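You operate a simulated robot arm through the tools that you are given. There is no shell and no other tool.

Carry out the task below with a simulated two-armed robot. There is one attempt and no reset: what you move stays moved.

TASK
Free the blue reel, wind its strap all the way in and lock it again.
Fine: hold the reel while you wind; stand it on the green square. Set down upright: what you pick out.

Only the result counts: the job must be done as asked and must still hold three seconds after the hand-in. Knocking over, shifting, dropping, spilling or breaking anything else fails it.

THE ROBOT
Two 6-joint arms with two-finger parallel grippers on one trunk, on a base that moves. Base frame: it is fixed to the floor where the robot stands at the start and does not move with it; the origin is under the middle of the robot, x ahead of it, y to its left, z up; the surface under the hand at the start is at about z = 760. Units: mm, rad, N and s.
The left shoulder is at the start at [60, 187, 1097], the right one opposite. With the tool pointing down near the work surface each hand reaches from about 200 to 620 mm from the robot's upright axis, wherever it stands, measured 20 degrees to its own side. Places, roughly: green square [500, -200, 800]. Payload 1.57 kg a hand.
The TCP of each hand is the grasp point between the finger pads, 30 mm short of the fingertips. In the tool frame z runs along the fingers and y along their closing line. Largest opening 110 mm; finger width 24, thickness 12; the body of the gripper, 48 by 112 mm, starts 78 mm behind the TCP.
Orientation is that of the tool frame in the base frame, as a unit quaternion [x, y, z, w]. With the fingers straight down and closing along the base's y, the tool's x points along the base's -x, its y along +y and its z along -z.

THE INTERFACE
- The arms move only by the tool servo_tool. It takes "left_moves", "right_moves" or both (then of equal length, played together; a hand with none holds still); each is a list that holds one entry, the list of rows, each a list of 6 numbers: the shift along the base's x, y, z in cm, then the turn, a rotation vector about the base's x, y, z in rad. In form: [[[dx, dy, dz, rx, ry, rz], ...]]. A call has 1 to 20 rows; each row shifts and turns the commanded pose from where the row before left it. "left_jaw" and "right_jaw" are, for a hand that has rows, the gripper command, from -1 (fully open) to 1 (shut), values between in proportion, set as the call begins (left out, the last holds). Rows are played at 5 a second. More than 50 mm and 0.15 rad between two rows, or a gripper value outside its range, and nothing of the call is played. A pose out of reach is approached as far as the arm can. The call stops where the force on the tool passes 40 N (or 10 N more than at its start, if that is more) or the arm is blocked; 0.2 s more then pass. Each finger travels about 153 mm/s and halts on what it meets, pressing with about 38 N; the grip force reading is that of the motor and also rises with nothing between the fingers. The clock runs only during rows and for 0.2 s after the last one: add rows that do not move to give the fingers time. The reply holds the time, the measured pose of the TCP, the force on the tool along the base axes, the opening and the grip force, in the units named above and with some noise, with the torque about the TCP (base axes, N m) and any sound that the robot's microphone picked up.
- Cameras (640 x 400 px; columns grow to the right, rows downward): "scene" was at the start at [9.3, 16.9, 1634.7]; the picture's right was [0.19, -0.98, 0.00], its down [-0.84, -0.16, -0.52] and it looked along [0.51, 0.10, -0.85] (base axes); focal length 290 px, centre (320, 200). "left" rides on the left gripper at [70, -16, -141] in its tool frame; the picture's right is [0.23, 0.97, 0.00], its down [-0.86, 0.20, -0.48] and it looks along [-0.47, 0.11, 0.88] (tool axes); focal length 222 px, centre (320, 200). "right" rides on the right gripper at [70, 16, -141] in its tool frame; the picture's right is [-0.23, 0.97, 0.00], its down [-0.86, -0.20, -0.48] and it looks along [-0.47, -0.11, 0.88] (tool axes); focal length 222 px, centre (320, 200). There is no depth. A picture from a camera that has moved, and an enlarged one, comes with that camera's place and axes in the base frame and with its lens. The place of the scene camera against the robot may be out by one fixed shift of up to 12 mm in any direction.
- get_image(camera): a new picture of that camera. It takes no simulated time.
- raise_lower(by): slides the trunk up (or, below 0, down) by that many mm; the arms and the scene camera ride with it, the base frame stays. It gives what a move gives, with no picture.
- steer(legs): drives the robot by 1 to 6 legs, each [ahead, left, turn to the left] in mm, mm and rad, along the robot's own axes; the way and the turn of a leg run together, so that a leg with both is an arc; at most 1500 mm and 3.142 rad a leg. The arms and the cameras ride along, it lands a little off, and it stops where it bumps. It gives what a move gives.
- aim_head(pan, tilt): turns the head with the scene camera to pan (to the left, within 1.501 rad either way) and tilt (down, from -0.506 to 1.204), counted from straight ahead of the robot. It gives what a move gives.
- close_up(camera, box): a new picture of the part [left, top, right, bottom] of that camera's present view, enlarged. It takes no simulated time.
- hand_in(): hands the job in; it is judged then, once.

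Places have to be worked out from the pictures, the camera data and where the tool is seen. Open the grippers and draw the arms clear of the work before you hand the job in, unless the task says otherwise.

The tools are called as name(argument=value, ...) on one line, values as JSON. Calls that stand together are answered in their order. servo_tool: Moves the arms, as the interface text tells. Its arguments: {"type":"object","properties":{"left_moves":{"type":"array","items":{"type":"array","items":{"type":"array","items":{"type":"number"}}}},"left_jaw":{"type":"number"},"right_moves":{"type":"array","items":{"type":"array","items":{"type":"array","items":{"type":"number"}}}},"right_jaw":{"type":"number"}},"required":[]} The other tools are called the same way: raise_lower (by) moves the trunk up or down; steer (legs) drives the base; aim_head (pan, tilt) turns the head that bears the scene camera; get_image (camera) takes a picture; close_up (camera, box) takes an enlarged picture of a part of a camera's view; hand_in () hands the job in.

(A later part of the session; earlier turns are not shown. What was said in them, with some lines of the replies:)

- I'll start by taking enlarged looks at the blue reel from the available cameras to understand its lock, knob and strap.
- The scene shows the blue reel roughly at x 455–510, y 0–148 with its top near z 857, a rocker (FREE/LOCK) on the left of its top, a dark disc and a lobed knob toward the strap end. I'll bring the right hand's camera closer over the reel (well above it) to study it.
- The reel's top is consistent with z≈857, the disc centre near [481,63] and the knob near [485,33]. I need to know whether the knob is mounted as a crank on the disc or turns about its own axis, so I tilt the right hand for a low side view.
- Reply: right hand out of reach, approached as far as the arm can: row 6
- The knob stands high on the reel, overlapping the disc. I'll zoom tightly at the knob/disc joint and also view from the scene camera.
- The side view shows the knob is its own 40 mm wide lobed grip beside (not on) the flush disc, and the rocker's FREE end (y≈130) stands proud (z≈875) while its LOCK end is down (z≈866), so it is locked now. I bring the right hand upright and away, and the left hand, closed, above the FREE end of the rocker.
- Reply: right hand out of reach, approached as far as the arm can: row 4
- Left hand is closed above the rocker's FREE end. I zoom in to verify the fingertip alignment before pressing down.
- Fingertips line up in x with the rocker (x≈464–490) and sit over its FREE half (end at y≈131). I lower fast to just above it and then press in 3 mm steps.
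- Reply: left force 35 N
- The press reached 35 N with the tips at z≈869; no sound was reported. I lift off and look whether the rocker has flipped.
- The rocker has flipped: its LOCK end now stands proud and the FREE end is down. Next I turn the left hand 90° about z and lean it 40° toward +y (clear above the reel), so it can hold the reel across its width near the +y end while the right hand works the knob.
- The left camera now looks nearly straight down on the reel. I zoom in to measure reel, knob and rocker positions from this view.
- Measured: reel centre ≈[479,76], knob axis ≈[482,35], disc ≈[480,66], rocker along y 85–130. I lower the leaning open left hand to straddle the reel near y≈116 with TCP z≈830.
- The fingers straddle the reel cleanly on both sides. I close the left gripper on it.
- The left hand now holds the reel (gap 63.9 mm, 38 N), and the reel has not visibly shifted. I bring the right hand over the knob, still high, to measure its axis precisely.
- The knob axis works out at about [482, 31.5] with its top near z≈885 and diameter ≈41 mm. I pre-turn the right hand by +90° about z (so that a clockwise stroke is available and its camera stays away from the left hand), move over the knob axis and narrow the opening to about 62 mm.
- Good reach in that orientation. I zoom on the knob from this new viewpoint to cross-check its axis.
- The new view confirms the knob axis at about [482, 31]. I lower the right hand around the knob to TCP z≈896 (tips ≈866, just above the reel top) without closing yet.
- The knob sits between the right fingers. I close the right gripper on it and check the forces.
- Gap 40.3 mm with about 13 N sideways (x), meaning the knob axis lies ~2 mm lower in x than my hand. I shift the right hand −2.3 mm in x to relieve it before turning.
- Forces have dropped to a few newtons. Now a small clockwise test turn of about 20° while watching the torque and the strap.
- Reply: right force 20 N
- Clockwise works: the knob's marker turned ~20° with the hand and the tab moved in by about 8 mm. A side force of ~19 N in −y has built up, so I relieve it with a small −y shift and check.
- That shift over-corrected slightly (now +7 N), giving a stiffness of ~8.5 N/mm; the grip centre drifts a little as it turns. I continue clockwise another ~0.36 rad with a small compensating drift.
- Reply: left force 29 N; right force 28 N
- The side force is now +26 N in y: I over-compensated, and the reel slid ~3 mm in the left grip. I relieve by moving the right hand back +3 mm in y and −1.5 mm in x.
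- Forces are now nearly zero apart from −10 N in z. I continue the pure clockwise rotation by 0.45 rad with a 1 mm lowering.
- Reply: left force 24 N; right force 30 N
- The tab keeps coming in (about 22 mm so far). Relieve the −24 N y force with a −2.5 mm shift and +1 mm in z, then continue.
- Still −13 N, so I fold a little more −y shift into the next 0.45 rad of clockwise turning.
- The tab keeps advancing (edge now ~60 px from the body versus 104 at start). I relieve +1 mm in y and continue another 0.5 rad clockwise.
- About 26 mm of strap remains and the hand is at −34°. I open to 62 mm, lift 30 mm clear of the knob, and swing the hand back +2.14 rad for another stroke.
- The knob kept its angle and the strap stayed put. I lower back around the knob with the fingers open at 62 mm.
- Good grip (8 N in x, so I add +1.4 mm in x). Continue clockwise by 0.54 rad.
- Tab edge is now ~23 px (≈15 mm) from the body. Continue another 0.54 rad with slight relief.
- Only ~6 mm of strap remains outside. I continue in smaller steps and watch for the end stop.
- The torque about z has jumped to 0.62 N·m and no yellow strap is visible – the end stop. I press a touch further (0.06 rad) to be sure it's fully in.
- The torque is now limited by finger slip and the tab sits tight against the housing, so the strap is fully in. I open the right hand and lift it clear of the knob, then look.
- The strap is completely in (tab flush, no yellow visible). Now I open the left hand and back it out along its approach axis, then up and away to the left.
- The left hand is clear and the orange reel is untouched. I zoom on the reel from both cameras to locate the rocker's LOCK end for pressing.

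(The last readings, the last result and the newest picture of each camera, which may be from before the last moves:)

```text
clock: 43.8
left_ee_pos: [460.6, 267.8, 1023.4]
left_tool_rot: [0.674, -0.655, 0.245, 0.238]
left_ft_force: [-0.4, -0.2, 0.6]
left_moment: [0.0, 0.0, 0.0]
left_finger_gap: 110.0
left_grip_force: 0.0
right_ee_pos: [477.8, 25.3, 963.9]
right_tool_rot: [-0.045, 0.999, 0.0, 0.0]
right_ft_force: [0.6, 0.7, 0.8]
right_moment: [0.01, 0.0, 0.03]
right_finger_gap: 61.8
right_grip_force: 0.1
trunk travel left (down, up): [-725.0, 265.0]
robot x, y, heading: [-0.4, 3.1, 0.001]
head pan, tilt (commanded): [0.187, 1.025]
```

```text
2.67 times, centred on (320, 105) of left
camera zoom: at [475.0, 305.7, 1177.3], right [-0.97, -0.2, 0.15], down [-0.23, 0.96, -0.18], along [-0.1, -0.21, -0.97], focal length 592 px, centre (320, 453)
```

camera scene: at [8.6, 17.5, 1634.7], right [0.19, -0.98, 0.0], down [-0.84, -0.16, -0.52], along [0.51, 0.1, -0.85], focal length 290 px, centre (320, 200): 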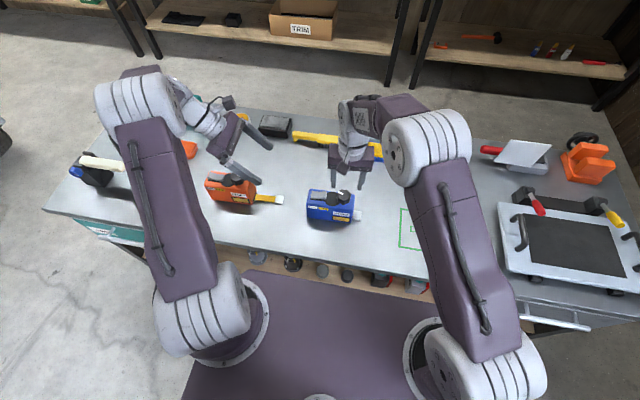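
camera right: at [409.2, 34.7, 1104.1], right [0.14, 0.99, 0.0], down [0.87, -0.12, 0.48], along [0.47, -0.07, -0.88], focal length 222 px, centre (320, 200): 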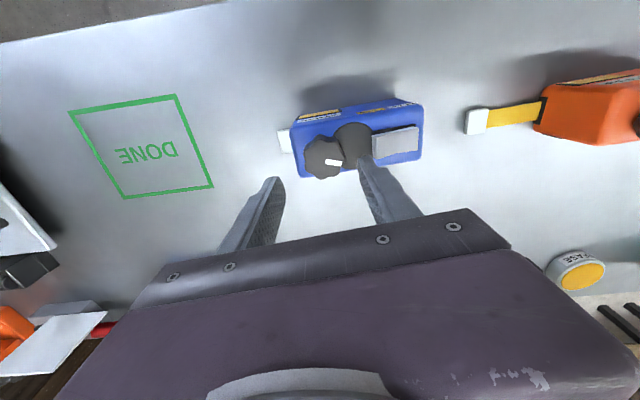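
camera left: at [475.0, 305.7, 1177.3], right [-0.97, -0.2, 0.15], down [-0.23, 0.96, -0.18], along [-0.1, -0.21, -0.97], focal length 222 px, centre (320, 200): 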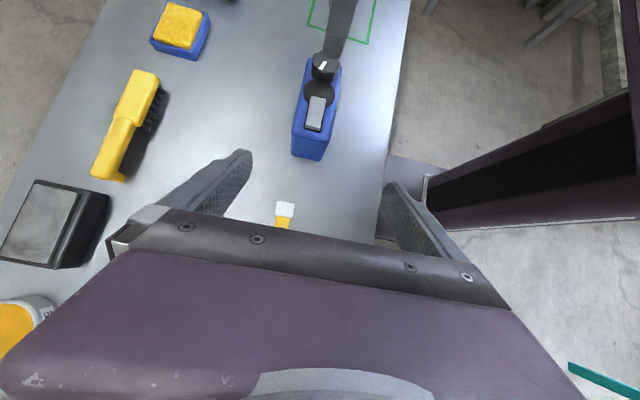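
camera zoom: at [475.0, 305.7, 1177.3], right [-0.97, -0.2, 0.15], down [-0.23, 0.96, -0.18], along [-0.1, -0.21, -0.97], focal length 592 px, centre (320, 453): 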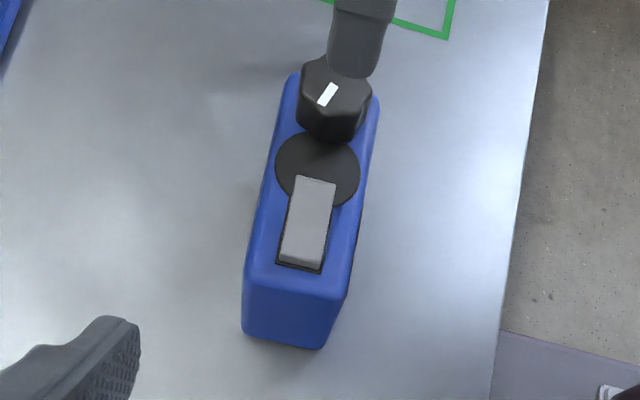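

LOCK end of the rocker is at ≈[479, 80], raised (z≈875), FREE end at y≈129 down. I close the right fingers, move over [479, 88] and press down in small steps.

servo_tool(right_moves=[[[0, 2.1, -0.5, 0, 0, 0], [0, 2.1, -0.5, 0, 0, 0], [0, 2.1, -0.5, 0, 0, 0], [0, 0, -1.5, 0, 0, 0], [0, 0, -1.5, 0, 0, 0]]], right_jaw=1)

get_image(camera="right")

close_up(camera="left", box=[260, 30, 380, 180])

close_up(camera="scene", box=[280, 150, 400, 230])

```text
clock: 45.0
left_ee_pos: [462.0, 266.2, 1023.0]
left_tool_rot: [0.674, -0.654, 0.245, 0.239]
left_ft_force: [-0.1, -0.7, 0.3]
left_moment: [0.0, 0.04, 0.01]
left_finger_gap: 110.2
left_grip_force: 0.0
right_ee_pos: [481.3, 87.8, 918.2]
right_tool_rot: [-0.044, 0.999, 0.001, 0.0]
right_ft_force: [0.4, 0.3, 0.5]
right_moment: [-0.03, 0.07, 0.01]
right_finger_gap: 0.3
right_grip_force: 21.1
trunk travel left (down, up): [-725.0, 265.0]
robot x, y, heading: [-3.6, 4.8, 0.0]
head pan, tilt (commanded): [0.187, 1.025]
```

```text
taken
camera right: at [412.4, 97.0, 1060.2], right [0.14, 0.99, 0.0], down [0.87, -0.12, 0.48], along [0.47, -0.07, -0.88], focal length 222 px, centre (320, 200)
```

right: 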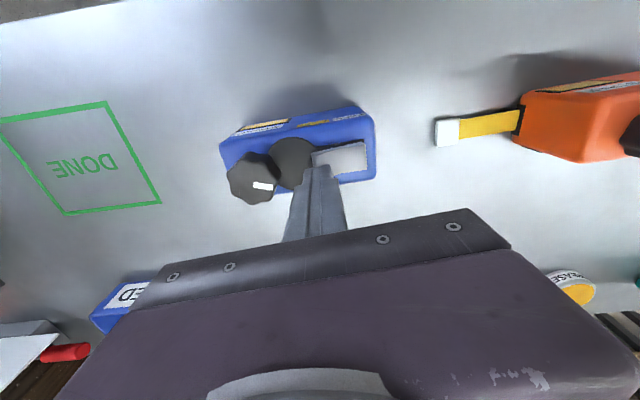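

```text
2.67 times, centred on (320, 105) of left
camera zoom: at [475.9, 305.0, 1176.9], right [-0.97, -0.2, 0.15], down [-0.23, 0.96, -0.18], along [-0.1, -0.21, -0.97], focal length 592 px, centre (320, 453)
```

zoom: 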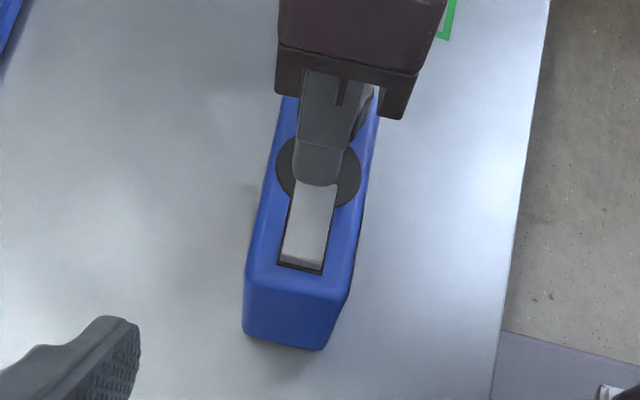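

```text
5.00 times, centred on (340, 190) of scene
camera zoom: at [9.7, 16.9, 1634.8], right [0.19, -0.98, 0.0], down [-0.84, -0.16, -0.52], along [0.51, 0.1, -0.85], focal length 1448 px, centre (220, 250)
```

zoom: 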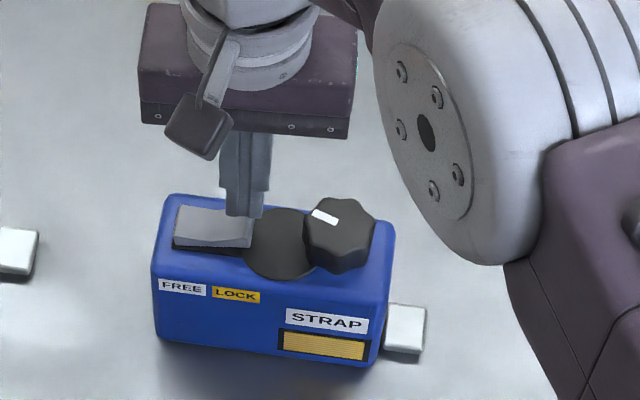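

The fingertips are right above the LOCK end. Press down in 3 mm steps until the force stop.

servo_tool(right_moves=[[[0, 0, -0.6, 0, 0, 0], [0, 0, -0.4, 0, 0, 0], [0, 0, -0.3, 0, 0, 0], [0, 0, -0.3, 0, 0, 0], [0, 0, -0.3, 0, 0, 0], [0, 0, -0.3, 0, 0, 0], [0, 0, -0.3, 0, 0, 0], [0, 0, -0.3, 0, 0, 0]]])

servo_tool(right_moves=[[[0, 0, 2.0, 0, 0, 0], [0, -1.0, 3.0, 0, 0, 0], [0, -3.0, 2.0, 0, 0, 0], [0, 0, 0, 0, 0, 0]]])

get_image(camera="right")

close_up(camera="left", box=[260, 30, 380, 180])

close_up(camera="scene", box=[280, 150, 400, 230])

```text
clock: 46.6
left_ee_pos: [458.8, 266.4, 1024.3]
left_tool_rot: [0.674, -0.655, 0.246, 0.238]
left_ft_force: [0.1, 0.3, 1.2]
left_moment: [-0.03, 0.0, 0.03]
left_finger_gap: 110.0
left_grip_force: 0.1
right_ee_pos: [481.2, 87.9, 900.0]
right_tool_rot: [-0.045, 0.999, 0.002, 0.006]
right_ft_force: [-7.7, -6.2, 26.0]
right_moment: [0.05, 0.18, 0.08]
right_finger_gap: 0.0
right_grip_force: 21.8
trunk travel left (down, up): [-725.0, 265.0]
robot x, y, heading: [-2.4, 1.0, 0.001]
head pan, tilt (commanded): [0.187, 1.025]
stopped in row 7 (right hand): the force on the tool passed its limit at 44 N (the readings are from after the stop); the commanded pose is now the measured one
```

```text
clock: 47.6
left_ee_pos: [461.9, 266.5, 1021.3]
left_tool_rot: [0.674, -0.655, 0.245, 0.239]
left_ft_force: [0.2, 0.0, 0.0]
left_moment: [-0.04, 0.03, 0.03]
left_finger_gap: 109.9
left_grip_force: 0.0
right_ee_pos: [481.3, 48.1, 967.5]
right_tool_rot: [-0.045, 0.999, 0.002, 0.003]
right_ft_force: [0.6, 0.8, -0.2]
right_moment: [0.0, 0.03, 0.02]
right_finger_gap: 0.2
right_grip_force: 21.7
trunk travel left (down, up): [-725.0, 265.0]
robot x, y, heading: [-3.6, -1.2, -0.002]
head pan, tilt (commanded): [0.187, 1.025]
```

```text
taken
camera right: at [411.7, 57.5, 1107.9], right [0.14, 0.99, 0.0], down [0.87, -0.12, 0.48], along [0.48, -0.06, -0.87], focal length 222 px, centre (320, 200)
```

right: 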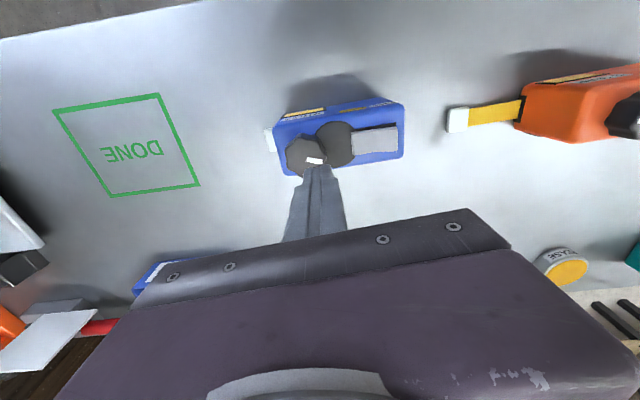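

```text
2.67 times, centred on (320, 105) of left
camera zoom: at [476.0, 305.5, 1176.6], right [-0.97, -0.2, 0.15], down [-0.23, 0.96, -0.18], along [-0.1, -0.21, -0.97], focal length 592 px, centre (320, 453)
```

zoom: 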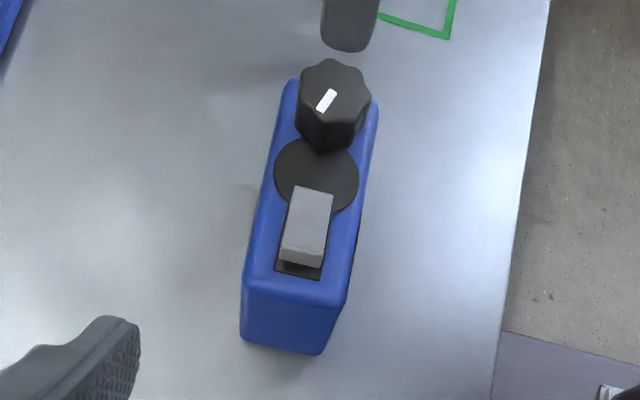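

```text
5.00 times, centred on (340, 190) of scene
camera zoom: at [9.9, 17.8, 1634.7], right [0.19, -0.98, 0.0], down [-0.84, -0.16, -0.52], along [0.51, 0.1, -0.85], focal length 1448 px, centre (220, 250)
```

zoom: 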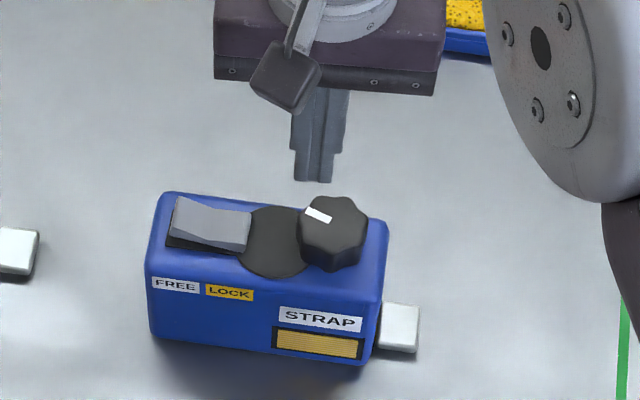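

The rocker flipped back: the FREE end stands proud again and the LOCK end is down, strap fully in. Now I open the right hand and turn it so it closes across the reel's width, above the reel's middle, ready to lift it.

servo_tool(right_moves=[[[0, 0.2, 0, 0, 0, 0.1372], [0, 0.2, 0, 0, 0, 0.1372], [0, 0.2, 0, 0, 0, 0.1372], [0, 0.2, 0, 0, 0, 0.1372], [0, 0.2, 0, 0, 0, 0.1372], [0, 0.2, 0, 0, 0, 0.1372], [0, 0.2, 0, 0, 0, 0.1372], [0, 0.2, 0, 0, 0, 0.1372], [0, 0.2, 0, 0, 0, 0.1372], [0, 0.2, 0, 0, 0, 0.1372], [0, 0.2, 0, 0, 0, 0.1372], [0, 0, 0, 0, 0, 0]]], right_jaw=-1)

get_image(camera="right")

close_up(camera="right", box=[250, 60, 410, 230])

close_up(camera="left", box=[260, 30, 380, 180])

```text
clock: 50.2
left_ee_pos: [461.6, 266.3, 1023.5]
left_tool_rot: [0.674, -0.655, 0.245, 0.239]
left_ft_force: [0.1, 0.7, -0.3]
left_moment: [0.01, -0.02, -0.01]
left_finger_gap: 110.0
left_grip_force: 0.1
right_ee_pos: [482.1, 70.5, 965.8]
right_tool_rot: [0.717, -0.697, -0.004, -0.001]
right_ft_force: [-0.1, 0.0, 1.0]
right_moment: [-0.02, 0.01, -0.01]
right_finger_gap: 109.9
right_grip_force: 0.1
trunk travel left (down, up): [-725.0, 265.0]
robot x, y, heading: [-1.0, -2.4, -0.003]
head pan, tilt (commanded): [0.187, 1.025]
```

```text
taken
camera right: at [470.0, -1.5, 1107.6], right [-0.98, 0.2, 0.01], down [0.18, 0.86, 0.48], along [0.09, 0.48, -0.87], focal length 222 px, centre (320, 200)
```

right: 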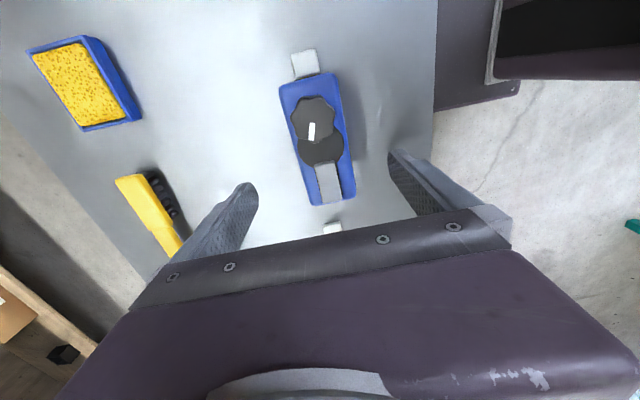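

```text
2.35 times, centred on (330, 145) of right
camera zoom: at [470.0, -1.5, 1107.6], right [-0.98, 0.2, 0.01], down [0.18, 0.86, 0.48], along [0.09, 0.48, -0.87], focal length 523 px, centre (296, 329)
```

zoom: 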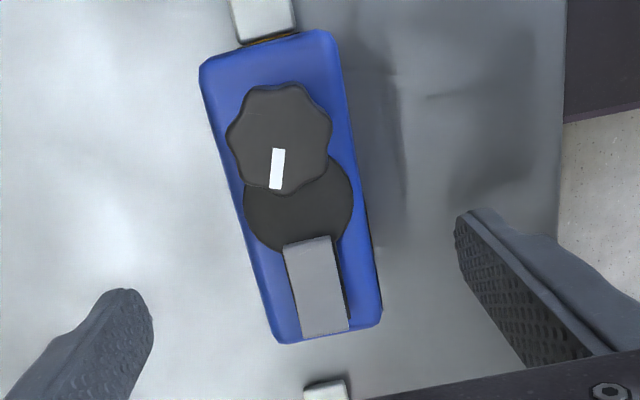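

```text
2.67 times, centred on (320, 105) of left
camera zoom: at [475.8, 304.7, 1176.9], right [-0.97, -0.2, 0.15], down [-0.23, 0.96, -0.18], along [-0.1, -0.21, -0.97], focal length 592 px, centre (320, 453)
```

zoom: 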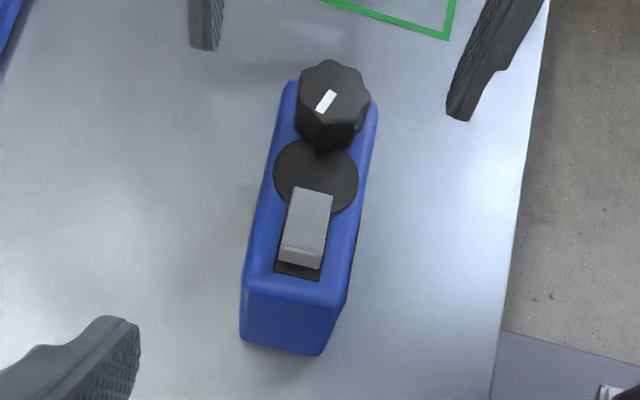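

I see a thin dark/golden line between the tab and the housing; I zoom in tightly to check that the strap is completely in.

close_up(camera="right", box=[280, 40, 350, 100])

close_up(camera="scene", box=[335, 195, 375, 230])

```text
6.67 times, centred on (315, 70) of right
camera zoom: at [470.0, -1.5, 1107.6], right [-0.98, 0.2, 0.01], down [0.18, 0.86, 0.48], along [0.09, 0.48, -0.87], focal length 1481 px, centre (353, 1067)
```

zoom: 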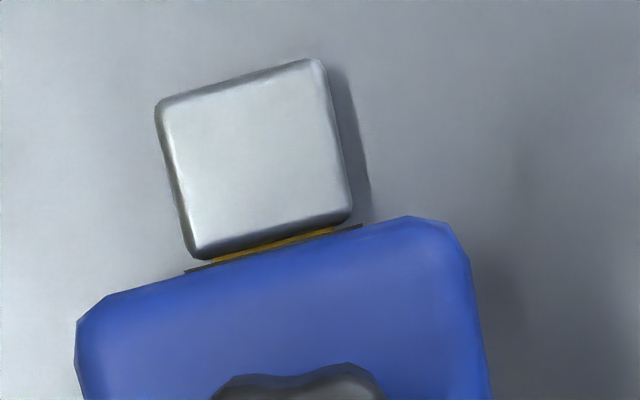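

```text
11.43 times, centred on (355, 212) of scene
camera zoom: at [9.5, 16.8, 1634.7], right [0.19, -0.98, 0.0], down [-0.84, -0.16, -0.52], along [0.51, 0.1, -0.85], focal length 3310 px, centre (-80, 57)
```

zoom: 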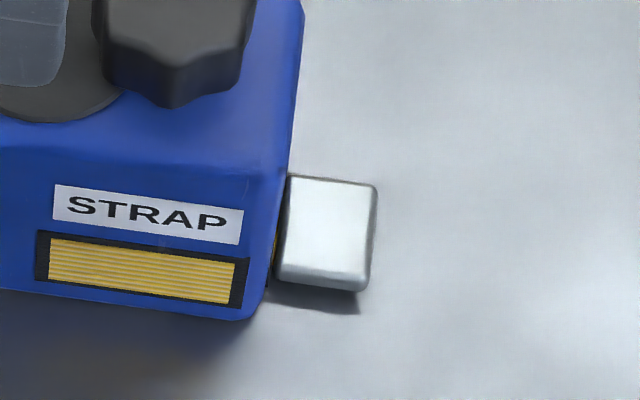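

The tab's gap to the housing matches what it was at the hard stop, so the strap is fully in; the reel centre is about [480, 71]. I lower the open right hand over the reel's middle to TCP z≈830.

servo_tool(right_moves=[[[-0.15, 0.05, -3.0, 0, 0, 0], [0, 0, -3.0, 0, 0, 0], [0, 0, -3.0, 0, 0, 0], [0, 0, -3.0, 0, 0, 0], [0, 0, -1.5, 0, 0, 0], [0, 0, 0, 0, 0, 0]]], right_jaw=-1)

get_image(camera="right")

close_up(camera="left", box=[240, 30, 400, 180])

close_up(camera="scene", box=[280, 150, 400, 230])

```text
clock: 51.6
left_ee_pos: [461.4, 266.6, 1023.6]
left_tool_rot: [0.675, -0.655, 0.245, 0.238]
left_ft_force: [0.7, 0.2, 0.3]
left_moment: [-0.02, 0.0, -0.01]
left_finger_gap: 109.9
left_grip_force: 0.0
right_ee_pos: [481.4, 70.5, 830.8]
right_tool_rot: [0.717, -0.697, -0.005, -0.002]
right_ft_force: [-0.7, 0.8, 0.0]
right_moment: [0.0, 0.01, -0.01]
right_finger_gap: 109.9
right_grip_force: 0.0
trunk travel left (down, up): [-725.0, 265.0]
robot x, y, heading: [0.3, 2.8, 0.001]
head pan, tilt (commanded): [0.187, 1.025]
```

```text
taken
camera right: at [468.9, -1.5, 972.1], right [-0.98, 0.2, 0.0], down [0.18, 0.86, 0.48], along [0.09, 0.48, -0.87], focal length 222 px, centre (320, 200)
```

right: 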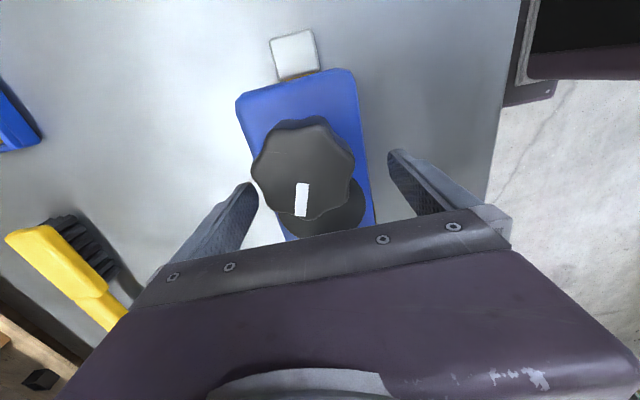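

```text
2.67 times, centred on (320, 105) of left
camera zoom: at [475.6, 304.8, 1177.0], right [-0.97, -0.2, 0.15], down [-0.23, 0.96, -0.18], along [-0.1, -0.21, -0.97], focal length 592 px, centre (320, 453)
```

zoom: 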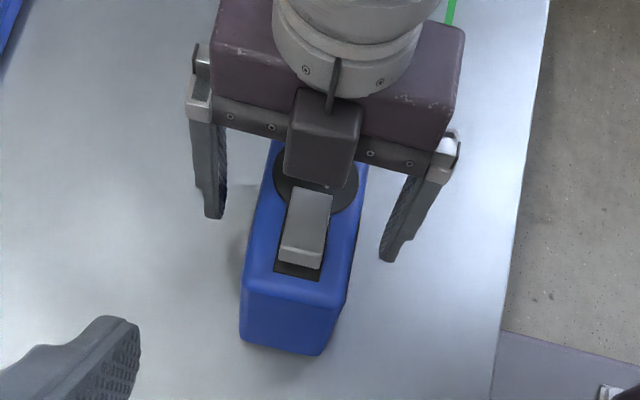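

```text
5.00 times, centred on (340, 190) of scene
camera zoom: at [9.2, 16.9, 1634.7], right [0.19, -0.98, 0.0], down [-0.84, -0.16, -0.52], along [0.51, 0.1, -0.85], focal length 1448 px, centre (220, 250)
```

zoom: 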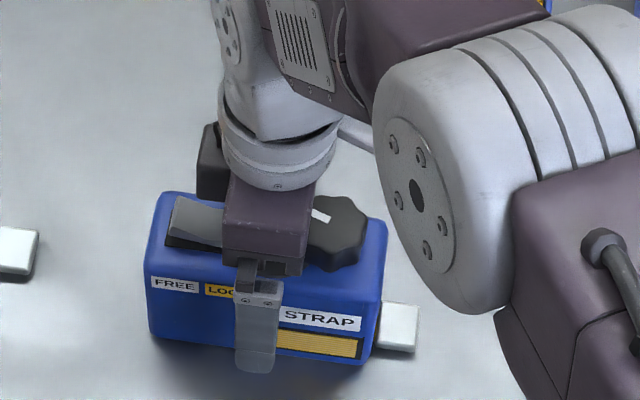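

The fingers straddle the reel at its middle with clearance. I close the right gripper.

servo_tool(right_moves=[[[0, 0, 0, 0, 0, 0], [0, 0, 0, 0, 0, 0], [0, 0, 0, 0, 0, 0]]], right_jaw=1)

```text
clock: 52.4
left_ee_pos: [462.4, 266.5, 1024.5]
left_tool_rot: [0.674, -0.655, 0.245, 0.239]
left_ft_force: [0.5, -0.3, 0.0]
left_moment: [0.02, 0.02, 0.02]
left_finger_gap: 110.2
left_grip_force: 0.1
right_ee_pos: [481.2, 70.9, 830.7]
right_tool_rot: [0.716, -0.698, -0.004, -0.001]
right_ft_force: [-0.9, 0.1, 0.0]
right_moment: [-0.01, -0.1, 0.06]
right_finger_gap: 63.6
right_grip_force: 38.1
trunk travel left (down, up): [-725.0, 265.0]
robot x, y, heading: [-3.3, -2.8, -0.0]
head pan, tilt (commanded): [0.187, 1.025]
```

Gripped at 63.6 mm with 38 N. I lift slowly 6 cm and check for weight, tilt or slip.

servo_tool(right_moves=[[[0, 0, 0.5, 0, 0, 0], [0, 0, 0.5, 0, 0, 0], [0, 0, 1.0, 0, 0, 0], [0, 0, 1.0, 0, 0, 0], [0, 0, 1.5, 0, 0, 0], [0, 0, 1.5, 0, 0, 0], [0, 0, 0, 0, 0, 0]]])

close_up(camera="scene", box=[280, 140, 400, 240])

get_image(camera="left")

get_image(camera="right")

```text
clock: 54.0
left_ee_pos: [461.8, 266.7, 1022.7]
left_tool_rot: [0.674, -0.654, 0.245, 0.239]
left_ft_force: [-0.4, 0.8, -0.2]
left_moment: [-0.03, 0.02, 0.01]
left_finger_gap: 110.2
left_grip_force: 0.0
right_ee_pos: [481.8, 69.5, 892.6]
right_tool_rot: [0.717, -0.697, -0.003, -0.001]
right_ft_force: [-0.1, 0.5, -4.3]
right_moment: [0.02, -0.02, 0.01]
right_finger_gap: 63.8
right_grip_force: 37.4
trunk travel left (down, up): [-725.0, 265.0]
robot x, y, heading: [2.2, -3.4, -0.001]
head pan, tilt (commanded): [0.187, 1.025]
```

```text
4.00 times, centred on (340, 190) of scene
camera zoom: at [10.2, 16.9, 1634.7], right [0.19, -0.98, 0.0], down [-0.84, -0.16, -0.52], along [0.51, 0.1, -0.85], focal length 1159 px, centre (240, 240)
```

zoom: 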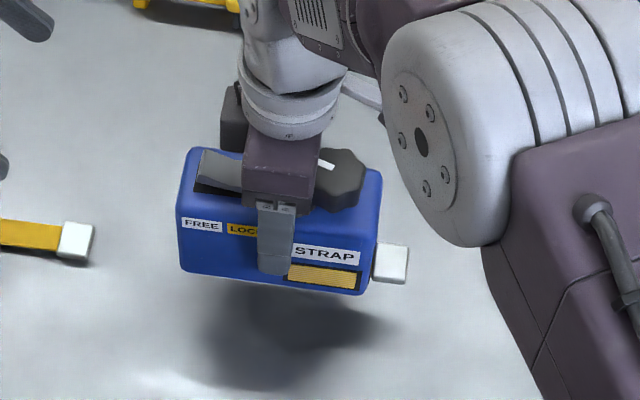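

```text
taken
camera left: at [476.3, 304.8, 1176.6], right [-0.97, -0.2, 0.15], down [-0.23, 0.96, -0.18], along [-0.1, -0.21, -0.97], focal length 222 px, centre (320, 200)
```

left: 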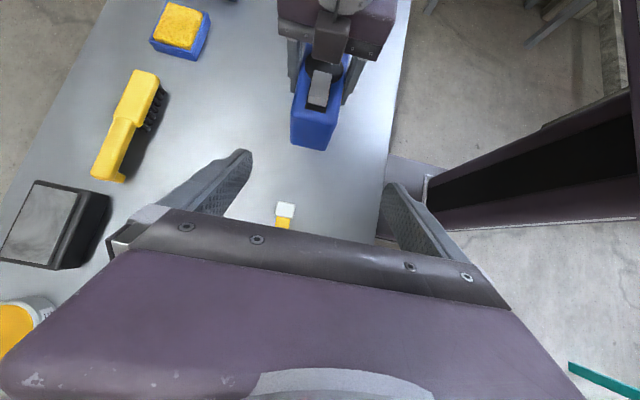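

```text
taken
camera right: at [469.2, -1.5, 1033.7], right [-0.98, 0.2, 0.01], down [0.18, 0.86, 0.48], along [0.09, 0.48, -0.87], focal length 222 px, centre (320, 200)
```

right: 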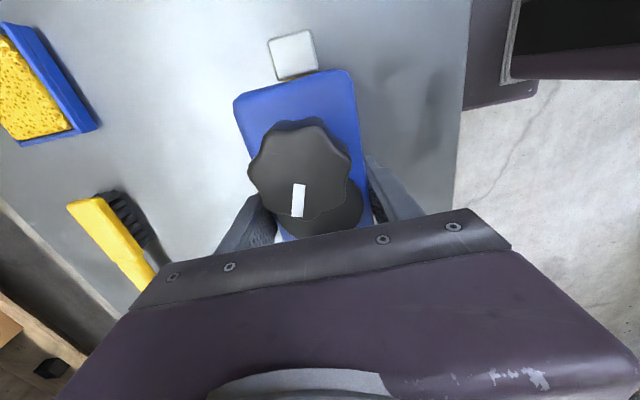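

Lifted cleanly (≈4.3 N, level, strap still in). I carry it toward the green square, first to y≈−130, at this height.

servo_tool(right_moves=[[[0, -2.0, 0, 0, 0, 0], [-0.1, -3.0, 0, 0, 0, 0], [-0.1, -3.0, 0, 0, 0, 0], [-0.1, -3.0, 0, 0, 0, 0], [-0.1, -3.0, 0, 0, 0, 0], [-0.1, -3.0, 0, 0, 0, 0], [-0.1, -2.0, 0, 0, 0, 0], [0, -1.0, 0, 0, 0, 0], [0, 0, 0, 0, 0, 0]]])

get_image(camera="scene")

get_image(camera="right")

```text
clock: 56.0
left_ee_pos: [463.1, 266.5, 1022.4]
left_tool_rot: [0.674, -0.655, 0.244, 0.239]
left_ft_force: [-0.5, 0.6, -0.4]
left_moment: [0.0, 0.0, -0.03]
left_finger_gap: 110.0
left_grip_force: 0.1
right_ee_pos: [476.6, -127.8, 890.9]
right_tool_rot: [0.716, -0.698, -0.004, -0.002]
right_ft_force: [-0.1, -0.1, -2.7]
right_moment: [0.01, 0.0, 0.04]
right_finger_gap: 64.0
right_grip_force: 38.1
trunk travel left (down, up): [-725.0, 265.0]
robot x, y, heading: [-2.7, -0.9, -0.004]
head pan, tilt (commanded): [0.187, 1.025]
```

```text
taken
camera scene: at [10.0, 16.8, 1634.7], right [0.19, -0.98, 0.0], down [-0.84, -0.16, -0.52], along [0.51, 0.1, -0.85], focal length 290 px, centre (320, 200)
```

scene: 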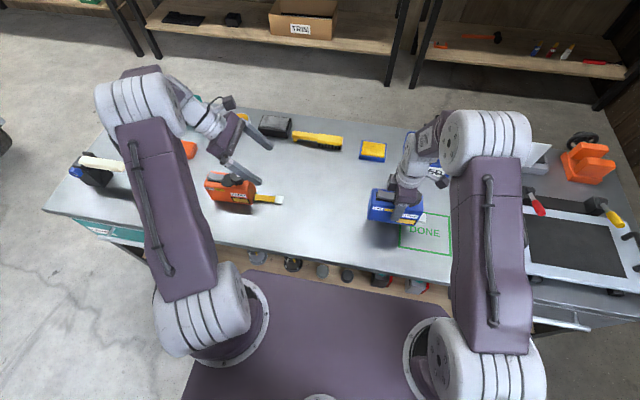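

```text
taken
camera right: at [463.9, -200.1, 1033.4], right [-0.98, 0.2, 0.01], down [0.18, 0.86, 0.48], along [0.09, 0.48, -0.87], focal length 222 px, centre (320, 200)
```

right: 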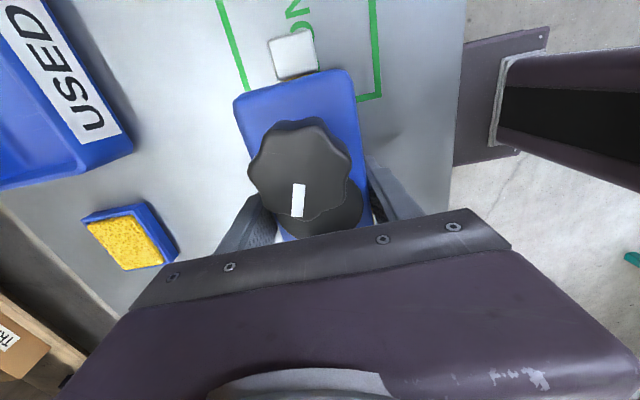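

The square measures about x 398–545, y −336 to −167 (centre ≈[472, −252]). I carry the reel on to TCP ≈[472, −253], still raised.

servo_tool(right_moves=[[[0, -1.5, 0, 0, 0, 0], [-0.1, -2.5, 0, 0, 0, 0], [-0.1, -3.0, 0, 0, 0, 0], [-0.1, -2.5, 0, 0, 0, 0], [-0.1, -2.0, 0, 0, 0, 0], [0, -1.0, 0, 0, 0, 0], [0, 0, 0, 0, 0, 0], [0, 0, 0, 0, 0, 0]]])

close_up(camera="scene", box=[360, 150, 500, 280])

get_image(camera="right")

get_image(camera="left")

```text
clock: 57.8
left_ee_pos: [461.2, 266.6, 1023.1]
left_tool_rot: [0.674, -0.655, 0.244, 0.239]
left_ft_force: [0.1, -0.2, 0.4]
left_moment: [0.01, 0.01, -0.02]
left_finger_gap: 110.1
left_grip_force: 0.0
right_ee_pos: [471.2, -255.7, 890.8]
right_tool_rot: [0.717, -0.697, -0.004, -0.002]
right_ft_force: [-0.1, -0.6, -4.3]
right_moment: [0.02, -0.01, 0.0]
right_finger_gap: 63.7
right_grip_force: 38.2
trunk travel left (down, up): [-725.0, 265.0]
robot x, y, heading: [0.6, 0.2, 0.005]
head pan, tilt (commanded): [0.187, 1.025]
```

```text
3.08 times, centred on (430, 215) of scene
camera zoom: at [10.0, 16.4, 1634.7], right [0.19, -0.98, 0.0], down [-0.84, -0.16, -0.52], along [0.51, 0.1, -0.85], focal length 891 px, centre (-18, 154)
```

zoom: 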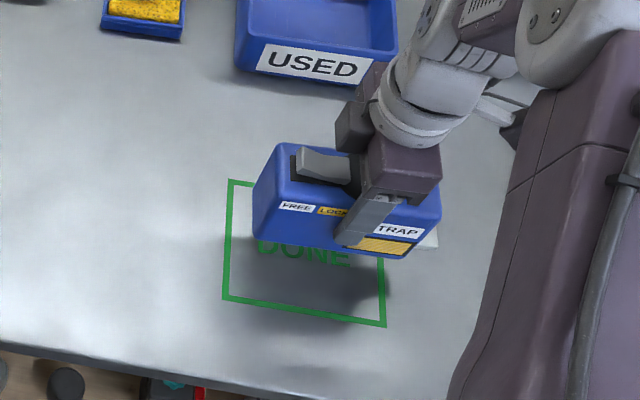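

```text
taken
camera right: at [459.7, -327.0, 1032.5], right [-0.98, 0.2, 0.01], down [0.18, 0.86, 0.48], along [0.09, 0.48, -0.87], focal length 222 px, centre (320, 200)
```

right: 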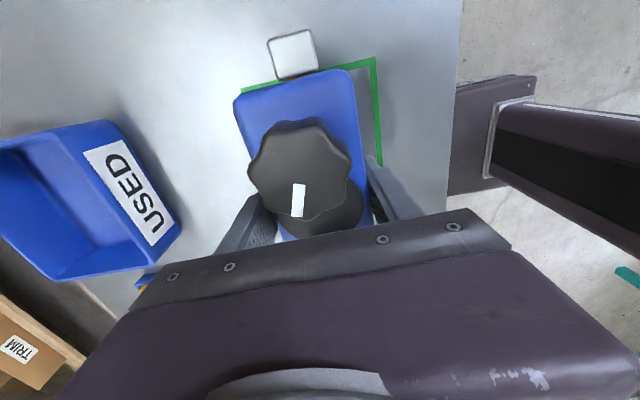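

```text
taken
camera left: at [476.2, 304.4, 1176.9], right [-0.97, -0.2, 0.15], down [-0.23, 0.96, -0.18], along [-0.1, -0.21, -0.97], focal length 222 px, centre (320, 200)
```

left: 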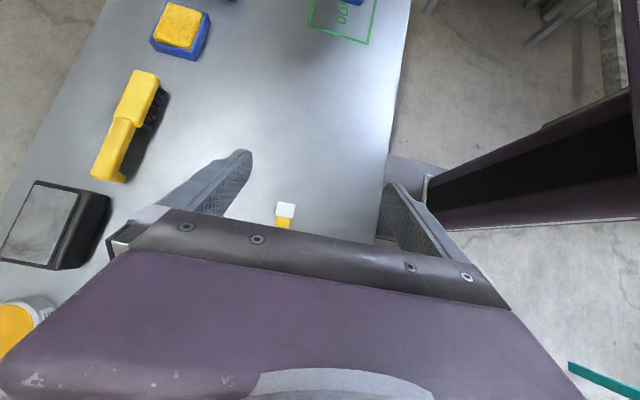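

The square's edges now read y −331.5…−166 and x 397.5…543.5, so the reel is ~4 mm too far in −y. I correct by +4 mm in y while lowering by the lifted 60 mm.

servo_tool(right_moves=[[[0, 0.2, -1.5, 0, 0, 0], [0, 0.2, -1.5, 0, 0, 0], [0, 0, -1.5, 0, 0, 0], [0, 0, -0.7, 0, 0, 0], [0, 0, -0.4, 0, 0, 0], [0, 0, -0.2, 0, 0, 0], [0, 0, -0.1, 0, 0, 0], [0, 0, 0, 0, 0, 0]]])

close_up(camera="scene", box=[360, 150, 500, 280])

get_image(camera="right")

```text
clock: 59.6
left_ee_pos: [460.8, 266.2, 1022.6]
left_tool_rot: [0.675, -0.654, 0.245, 0.238]
left_ft_force: [0.6, -1.2, 0.0]
left_moment: [-0.01, -0.01, -0.01]
left_finger_gap: 110.3
left_grip_force: 0.0
right_ee_pos: [471.1, -250.6, 831.4]
right_tool_rot: [0.717, -0.697, -0.004, -0.001]
right_ft_force: [-0.2, 0.3, -2.7]
right_moment: [0.0, -0.01, 0.02]
right_finger_gap: 63.7
right_grip_force: 37.6
trunk travel left (down, up): [-725.0, 265.0]
robot x, y, heading: [0.5, 1.0, -0.0]
head pan, tilt (commanded): [0.187, 1.025]
```

```text
3.08 times, centred on (430, 215) of scene
camera zoom: at [10.0, 16.5, 1634.7], right [0.19, -0.98, 0.0], down [-0.84, -0.16, -0.52], along [0.51, 0.1, -0.85], focal length 891 px, centre (-18, 154)
```

zoom: 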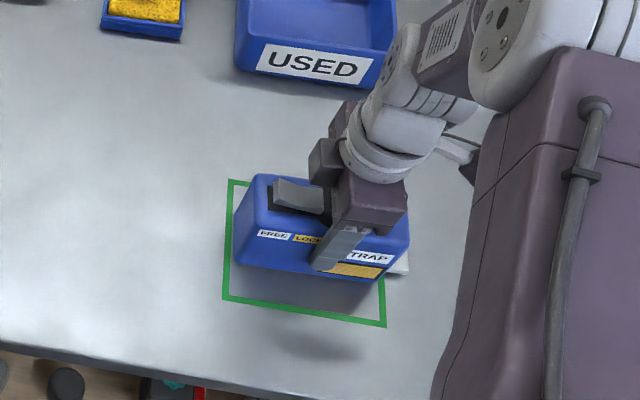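

```text
taken
camera right: at [459.7, -322.5, 973.2], right [-0.98, 0.2, 0.01], down [0.18, 0.86, 0.48], along [0.09, 0.48, -0.87], focal length 222 px, centre (320, 200)
```

right: 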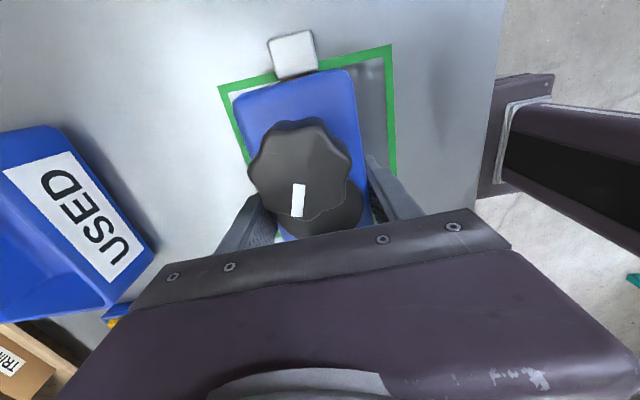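

The reel sits centred in the square; the force (−2.7 N) suggests it's only just touching. I lower in 1 mm steps to make sure it stands on the table.

servo_tool(right_moves=[[[0, -0.05, -0.1, 0, 0, 0], [0, -0.05, -0.1, 0, 0, 0], [0, 0, 0, 0, 0, 0]]])

```text
clock: 60.4
left_ee_pos: [460.4, 266.9, 1023.4]
left_tool_rot: [0.675, -0.654, 0.245, 0.238]
left_ft_force: [-0.3, 0.4, 0.0]
left_moment: [0.03, 0.01, 0.02]
left_finger_gap: 109.7
left_grip_force: 0.0
right_ee_pos: [472.0, -251.6, 830.9]
right_tool_rot: [0.717, -0.697, -0.004, -0.002]
right_ft_force: [-0.3, 1.4, 4.4]
right_moment: [0.64, -0.28, 0.0]
right_finger_gap: 63.7
right_grip_force: 38.5
trunk travel left (down, up): [-725.0, 265.0]
robot x, y, heading: [3.6, 0.5, 0.001]
head pan, tilt (commanded): [0.187, 1.025]
```

Contact is made (force now +4.4 N upward). I open the gripper to release the reel.

servo_tool(right_moves=[[[0, 0, 0, 0, 0, 0], [0, 0, 0, 0, 0, 0], [0, 0, 0, 0, 0, 0], [0, 0, 0, 0, 0, 0]]], right_jaw=-1)

close_up(camera="scene", box=[360, 150, 500, 280])

get_image(camera="right")

```text
clock: 61.4
left_ee_pos: [461.0, 265.9, 1024.1]
left_tool_rot: [0.674, -0.655, 0.245, 0.238]
left_ft_force: [0.7, -0.1, -0.4]
left_moment: [-0.05, -0.03, -0.01]
left_finger_gap: 110.1
left_grip_force: 0.0
right_ee_pos: [470.7, -251.5, 831.4]
right_tool_rot: [0.717, -0.697, -0.004, -0.002]
right_ft_force: [-0.7, -0.4, -0.3]
right_moment: [-0.01, -0.01, 0.03]
right_finger_gap: 109.9
right_grip_force: 0.1
trunk travel left (down, up): [-725.0, 265.0]
robot x, y, heading: [-1.2, 0.1, 0.003]
head pan, tilt (commanded): [0.187, 1.025]
```

```text
3.08 times, centred on (430, 215) of scene
camera zoom: at [9.4, 16.8, 1634.7], right [0.19, -0.98, 0.0], down [-0.84, -0.16, -0.52], along [0.51, 0.1, -0.85], focal length 891 px, centre (-18, 154)
```

zoom: 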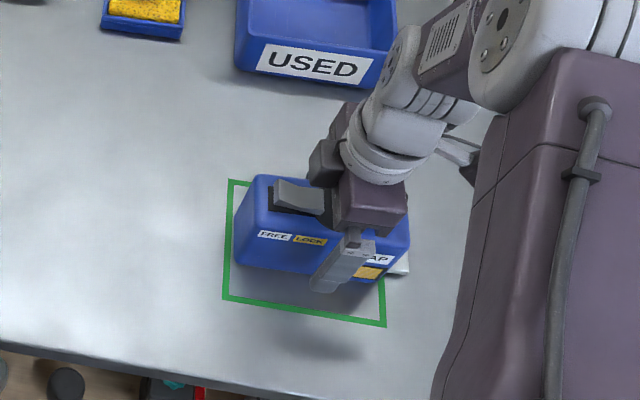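

```text
taken
camera right: at [459.2, -323.3, 971.8], right [-0.98, 0.2, 0.01], down [0.18, 0.86, 0.48], along [0.09, 0.48, -0.87], focal length 222 px, centre (320, 200)
```

right: 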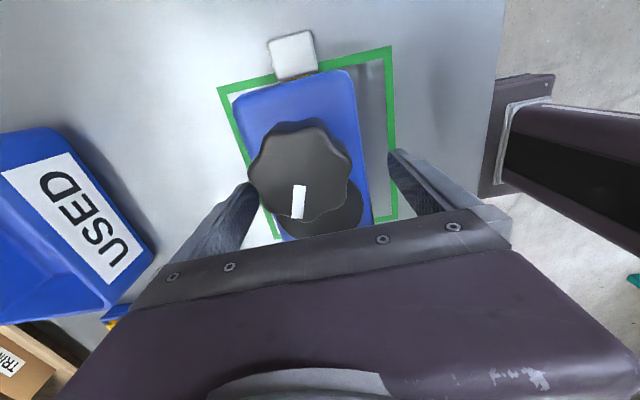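

The reel stands free in the square. I lift the right hand straight up clear of it.

servo_tool(right_moves=[[[0, 0, 2.0, 0, 0, 0], [0, 0, 3.0, 0, 0, 0], [0, 0, 3.5, 0, 0, 0], [0, 0, 4.0, 0, 0, 0], [0, 0, 4.0, 0, 0, 0], [-2.0, 0, 3.5, 0, 0, 0], [-3.0, 0, 2.5, 0, 0, 0], [0, 0, 0, 0, 0, 0]]])

get_image(camera="right")

get_image(camera="scene")

close_up(camera="scene", box=[360, 170, 480, 270])

```text
clock: 63.2
left_ee_pos: [462.2, 266.9, 1022.8]
left_tool_rot: [0.675, -0.654, 0.245, 0.239]
left_ft_force: [0.3, -0.1, -0.5]
left_moment: [0.0, 0.01, 0.03]
left_finger_gap: 110.1
left_grip_force: 0.0
right_ee_pos: [422.9, -252.6, 1056.2]
right_tool_rot: [0.717, -0.697, -0.004, -0.001]
right_ft_force: [-0.4, -0.4, -0.1]
right_moment: [-0.01, 0.07, 0.02]
right_finger_gap: 110.1
right_grip_force: 0.0
trunk travel left (down, up): [-725.0, 265.0]
robot x, y, heading: [-1.0, 0.3, 0.002]
head pan, tilt (commanded): [0.187, 1.025]
```

```text
taken
camera right: at [410.4, -324.0, 1197.2], right [-0.98, 0.2, 0.01], down [0.18, 0.86, 0.48], along [0.09, 0.48, -0.87], focal length 222 px, centre (320, 200)
```

right: 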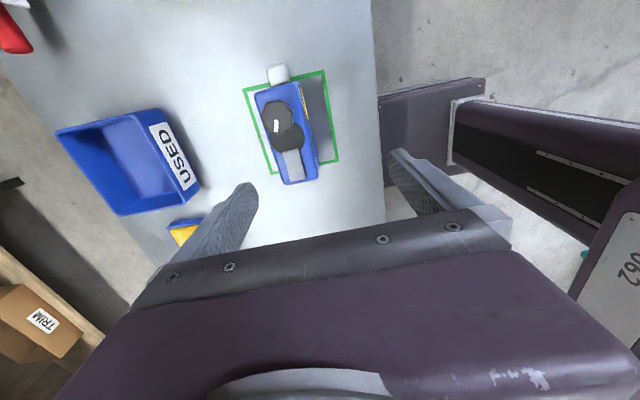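

```text
taken
camera scene: at [10.9, 16.6, 1634.7], right [0.19, -0.98, 0.0], down [-0.84, -0.16, -0.52], along [0.51, 0.1, -0.85], focal length 290 px, centre (320, 200)
```

scene: 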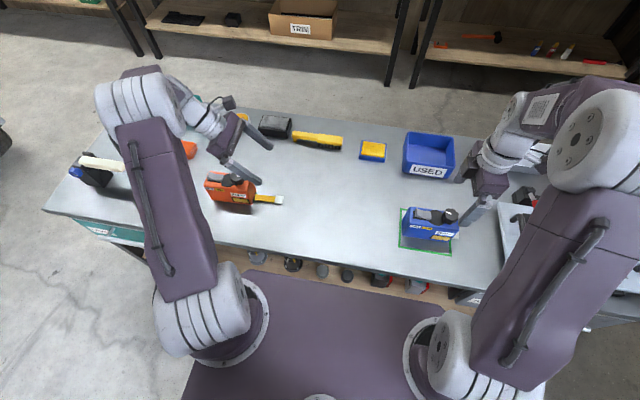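

```text
4.00 times, centred on (420, 220) of scene
camera zoom: at [10.9, 16.6, 1634.7], right [0.19, -0.98, 0.0], down [-0.84, -0.16, -0.52], along [0.51, 0.1, -0.85], focal length 1159 px, centre (-80, 120)
```

zoom: 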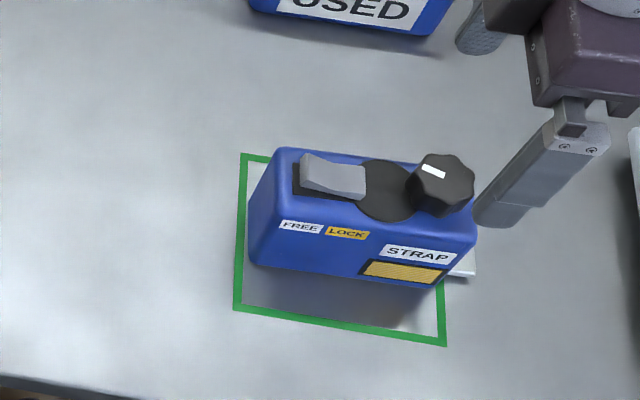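

The reel stands upright within the square, rocker locked. I zoom in with the right camera to check the strap tab and the placement once more.

close_up(camera="right", box=[230, 50, 350, 200])

close_up(camera="right", box=[255, 55, 310, 105])

```text
2.67 times, centred on (290, 125) of right
camera zoom: at [410.4, -324.0, 1197.2], right [-0.98, 0.2, 0.01], down [0.18, 0.86, 0.48], along [0.09, 0.48, -0.87], focal length 592 px, centre (400, 400)
```

zoom: 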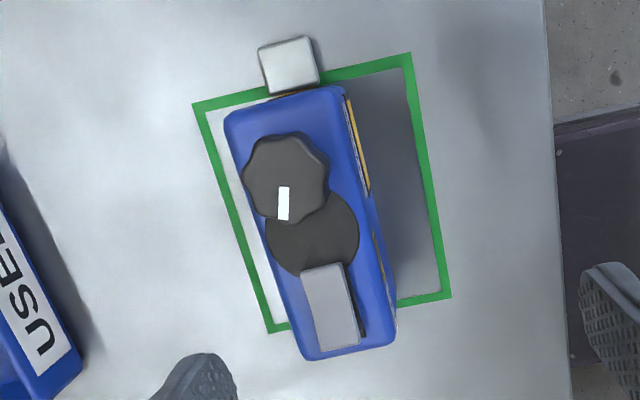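

```text
8.00 times, centred on (282, 80) of right
camera zoom: at [410.4, -324.0, 1197.2], right [-0.98, 0.2, 0.01], down [0.18, 0.86, 0.48], along [0.09, 0.48, -0.87], focal length 1777 px, centre (620, 1160)
```

zoom: 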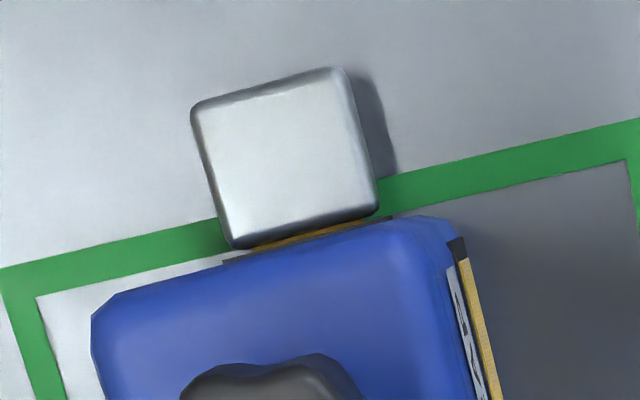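

Everything is as asked: strap in, rocker on LOCK, reel upright on the square. I draw both open hands up and back, clear of the work.

servo_tool(right_moves=[[[-1.0, 0, 1.5, 0, 0, 0], [-1.5, 0, 1.5, 0, 0, 0], [-1.5, 0, 1.5, 0, 0, 0], [-1.5, 0, 1.5, 0, 0, 0], [-1.0, 0, 1.0, 0, 0, 0], [0, 0, 0, 0, 0, 0]]], left_moves=[[[-0.8, 1.0, 2.0, 0, 0, 0], [-0.8, 1.0, 2.0, 0, 0, 0], [-0.8, 1.0, 2.0, 0, 0, 0], [-0.8, 1.0, 2.0, 0, 0, 0], [-0.8, 1.0, 2.0, 0, 0, 0], [0, 0, 0, 0, 0, 0]]], right_jaw=-1, left_jaw=-1)

get_image(camera="scene")

close_up(camera="scene", box=[380, 180, 480, 265])

close_up(camera="scene", box=[180, 140, 300, 230])

```text
clock: 64.6
left_ee_pos: [421.4, 316.9, 1124.0]
left_tool_rot: [0.674, -0.655, 0.245, 0.239]
left_ft_force: [-0.1, -0.4, -0.3]
left_moment: [0.0, 0.02, -0.01]
left_finger_gap: 110.1
left_grip_force: 0.0
right_ee_pos: [356.2, -250.4, 1124.5]
right_tool_rot: [0.717, -0.697, -0.004, -0.002]
right_ft_force: [0.7, 0.2, 0.1]
right_moment: [-0.03, 0.0, -0.01]
right_finger_gap: 110.0
right_grip_force: 0.1
trunk travel left (down, up): [-725.0, 265.0]
robot x, y, heading: [-1.4, 1.5, 0.004]
head pan, tilt (commanded): [0.187, 1.025]
```

```text
taken
camera scene: at [10.1, 16.6, 1634.7], right [0.19, -0.98, 0.0], down [-0.84, -0.16, -0.52], along [0.51, 0.1, -0.85], focal length 290 px, centre (320, 200)
```

scene: 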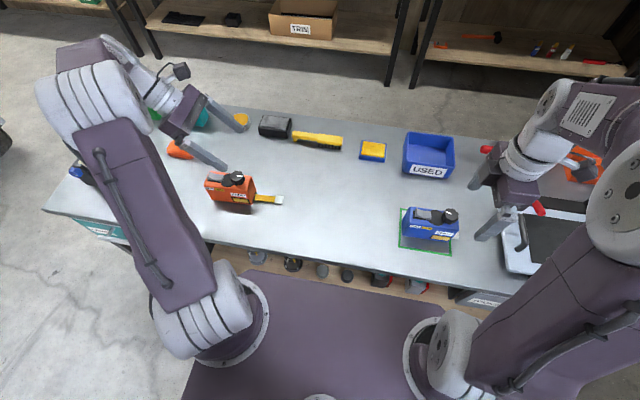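

```text
4.71 times, centred on (430, 222) of scene
camera zoom: at [10.1, 16.6, 1634.7], right [0.19, -0.98, 0.0], down [-0.84, -0.16, -0.52], along [0.51, 0.1, -0.85], focal length 1363 px, centre (-198, 94)
```

zoom: 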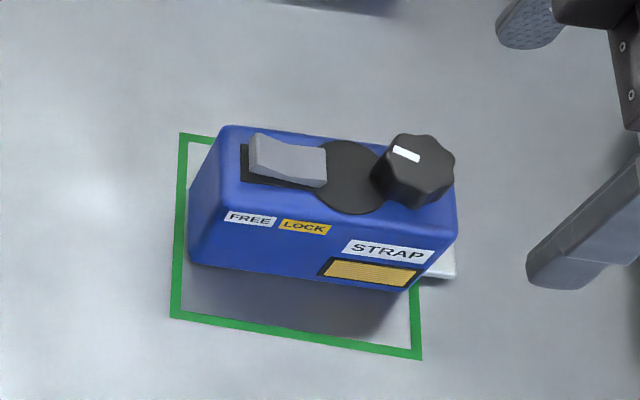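

```text
4.44 times, centred on (240, 185) of scene
camera zoom: at [10.1, 16.6, 1634.7], right [0.19, -0.98, 0.0], down [-0.84, -0.16, -0.52], along [0.51, 0.1, -0.85], focal length 1287 px, centre (676, 267)
```

zoom: 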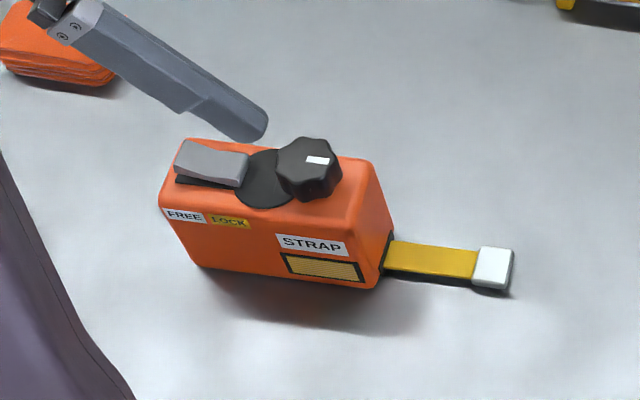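

The blue reel stands upright inside the green square, strap fully in, and its rocker is on LOCK. Both hands are open and clear and nothing else has moved, so I hand in.

hand_in()

```text
The job is handed in.
```

The blue reel's strap is wound all the way in, the reel is locked again, and it stands upright on the green square. I've handed the job in, but no verdict came back.

- **Unlock:** I pressed the FREE end of the switch and saw it flip.
- **Wind:** The left hand held the reel while the right hand turned the knob clockwise until it hit a hard stop. The knob would not turn any further. A sliver of strap about 1–2 mm wide still shows between the tab and the housing.
- **Lock:** I pressed the LOCK end, and the last pictures show it still down.
- **Placement:** The reel body sits roughly centred inside the green outline. The strap's end tab sticks out past one edge.

The last pictures show nothing else moved, including the orange reel. Both hands are open and clear of the table.
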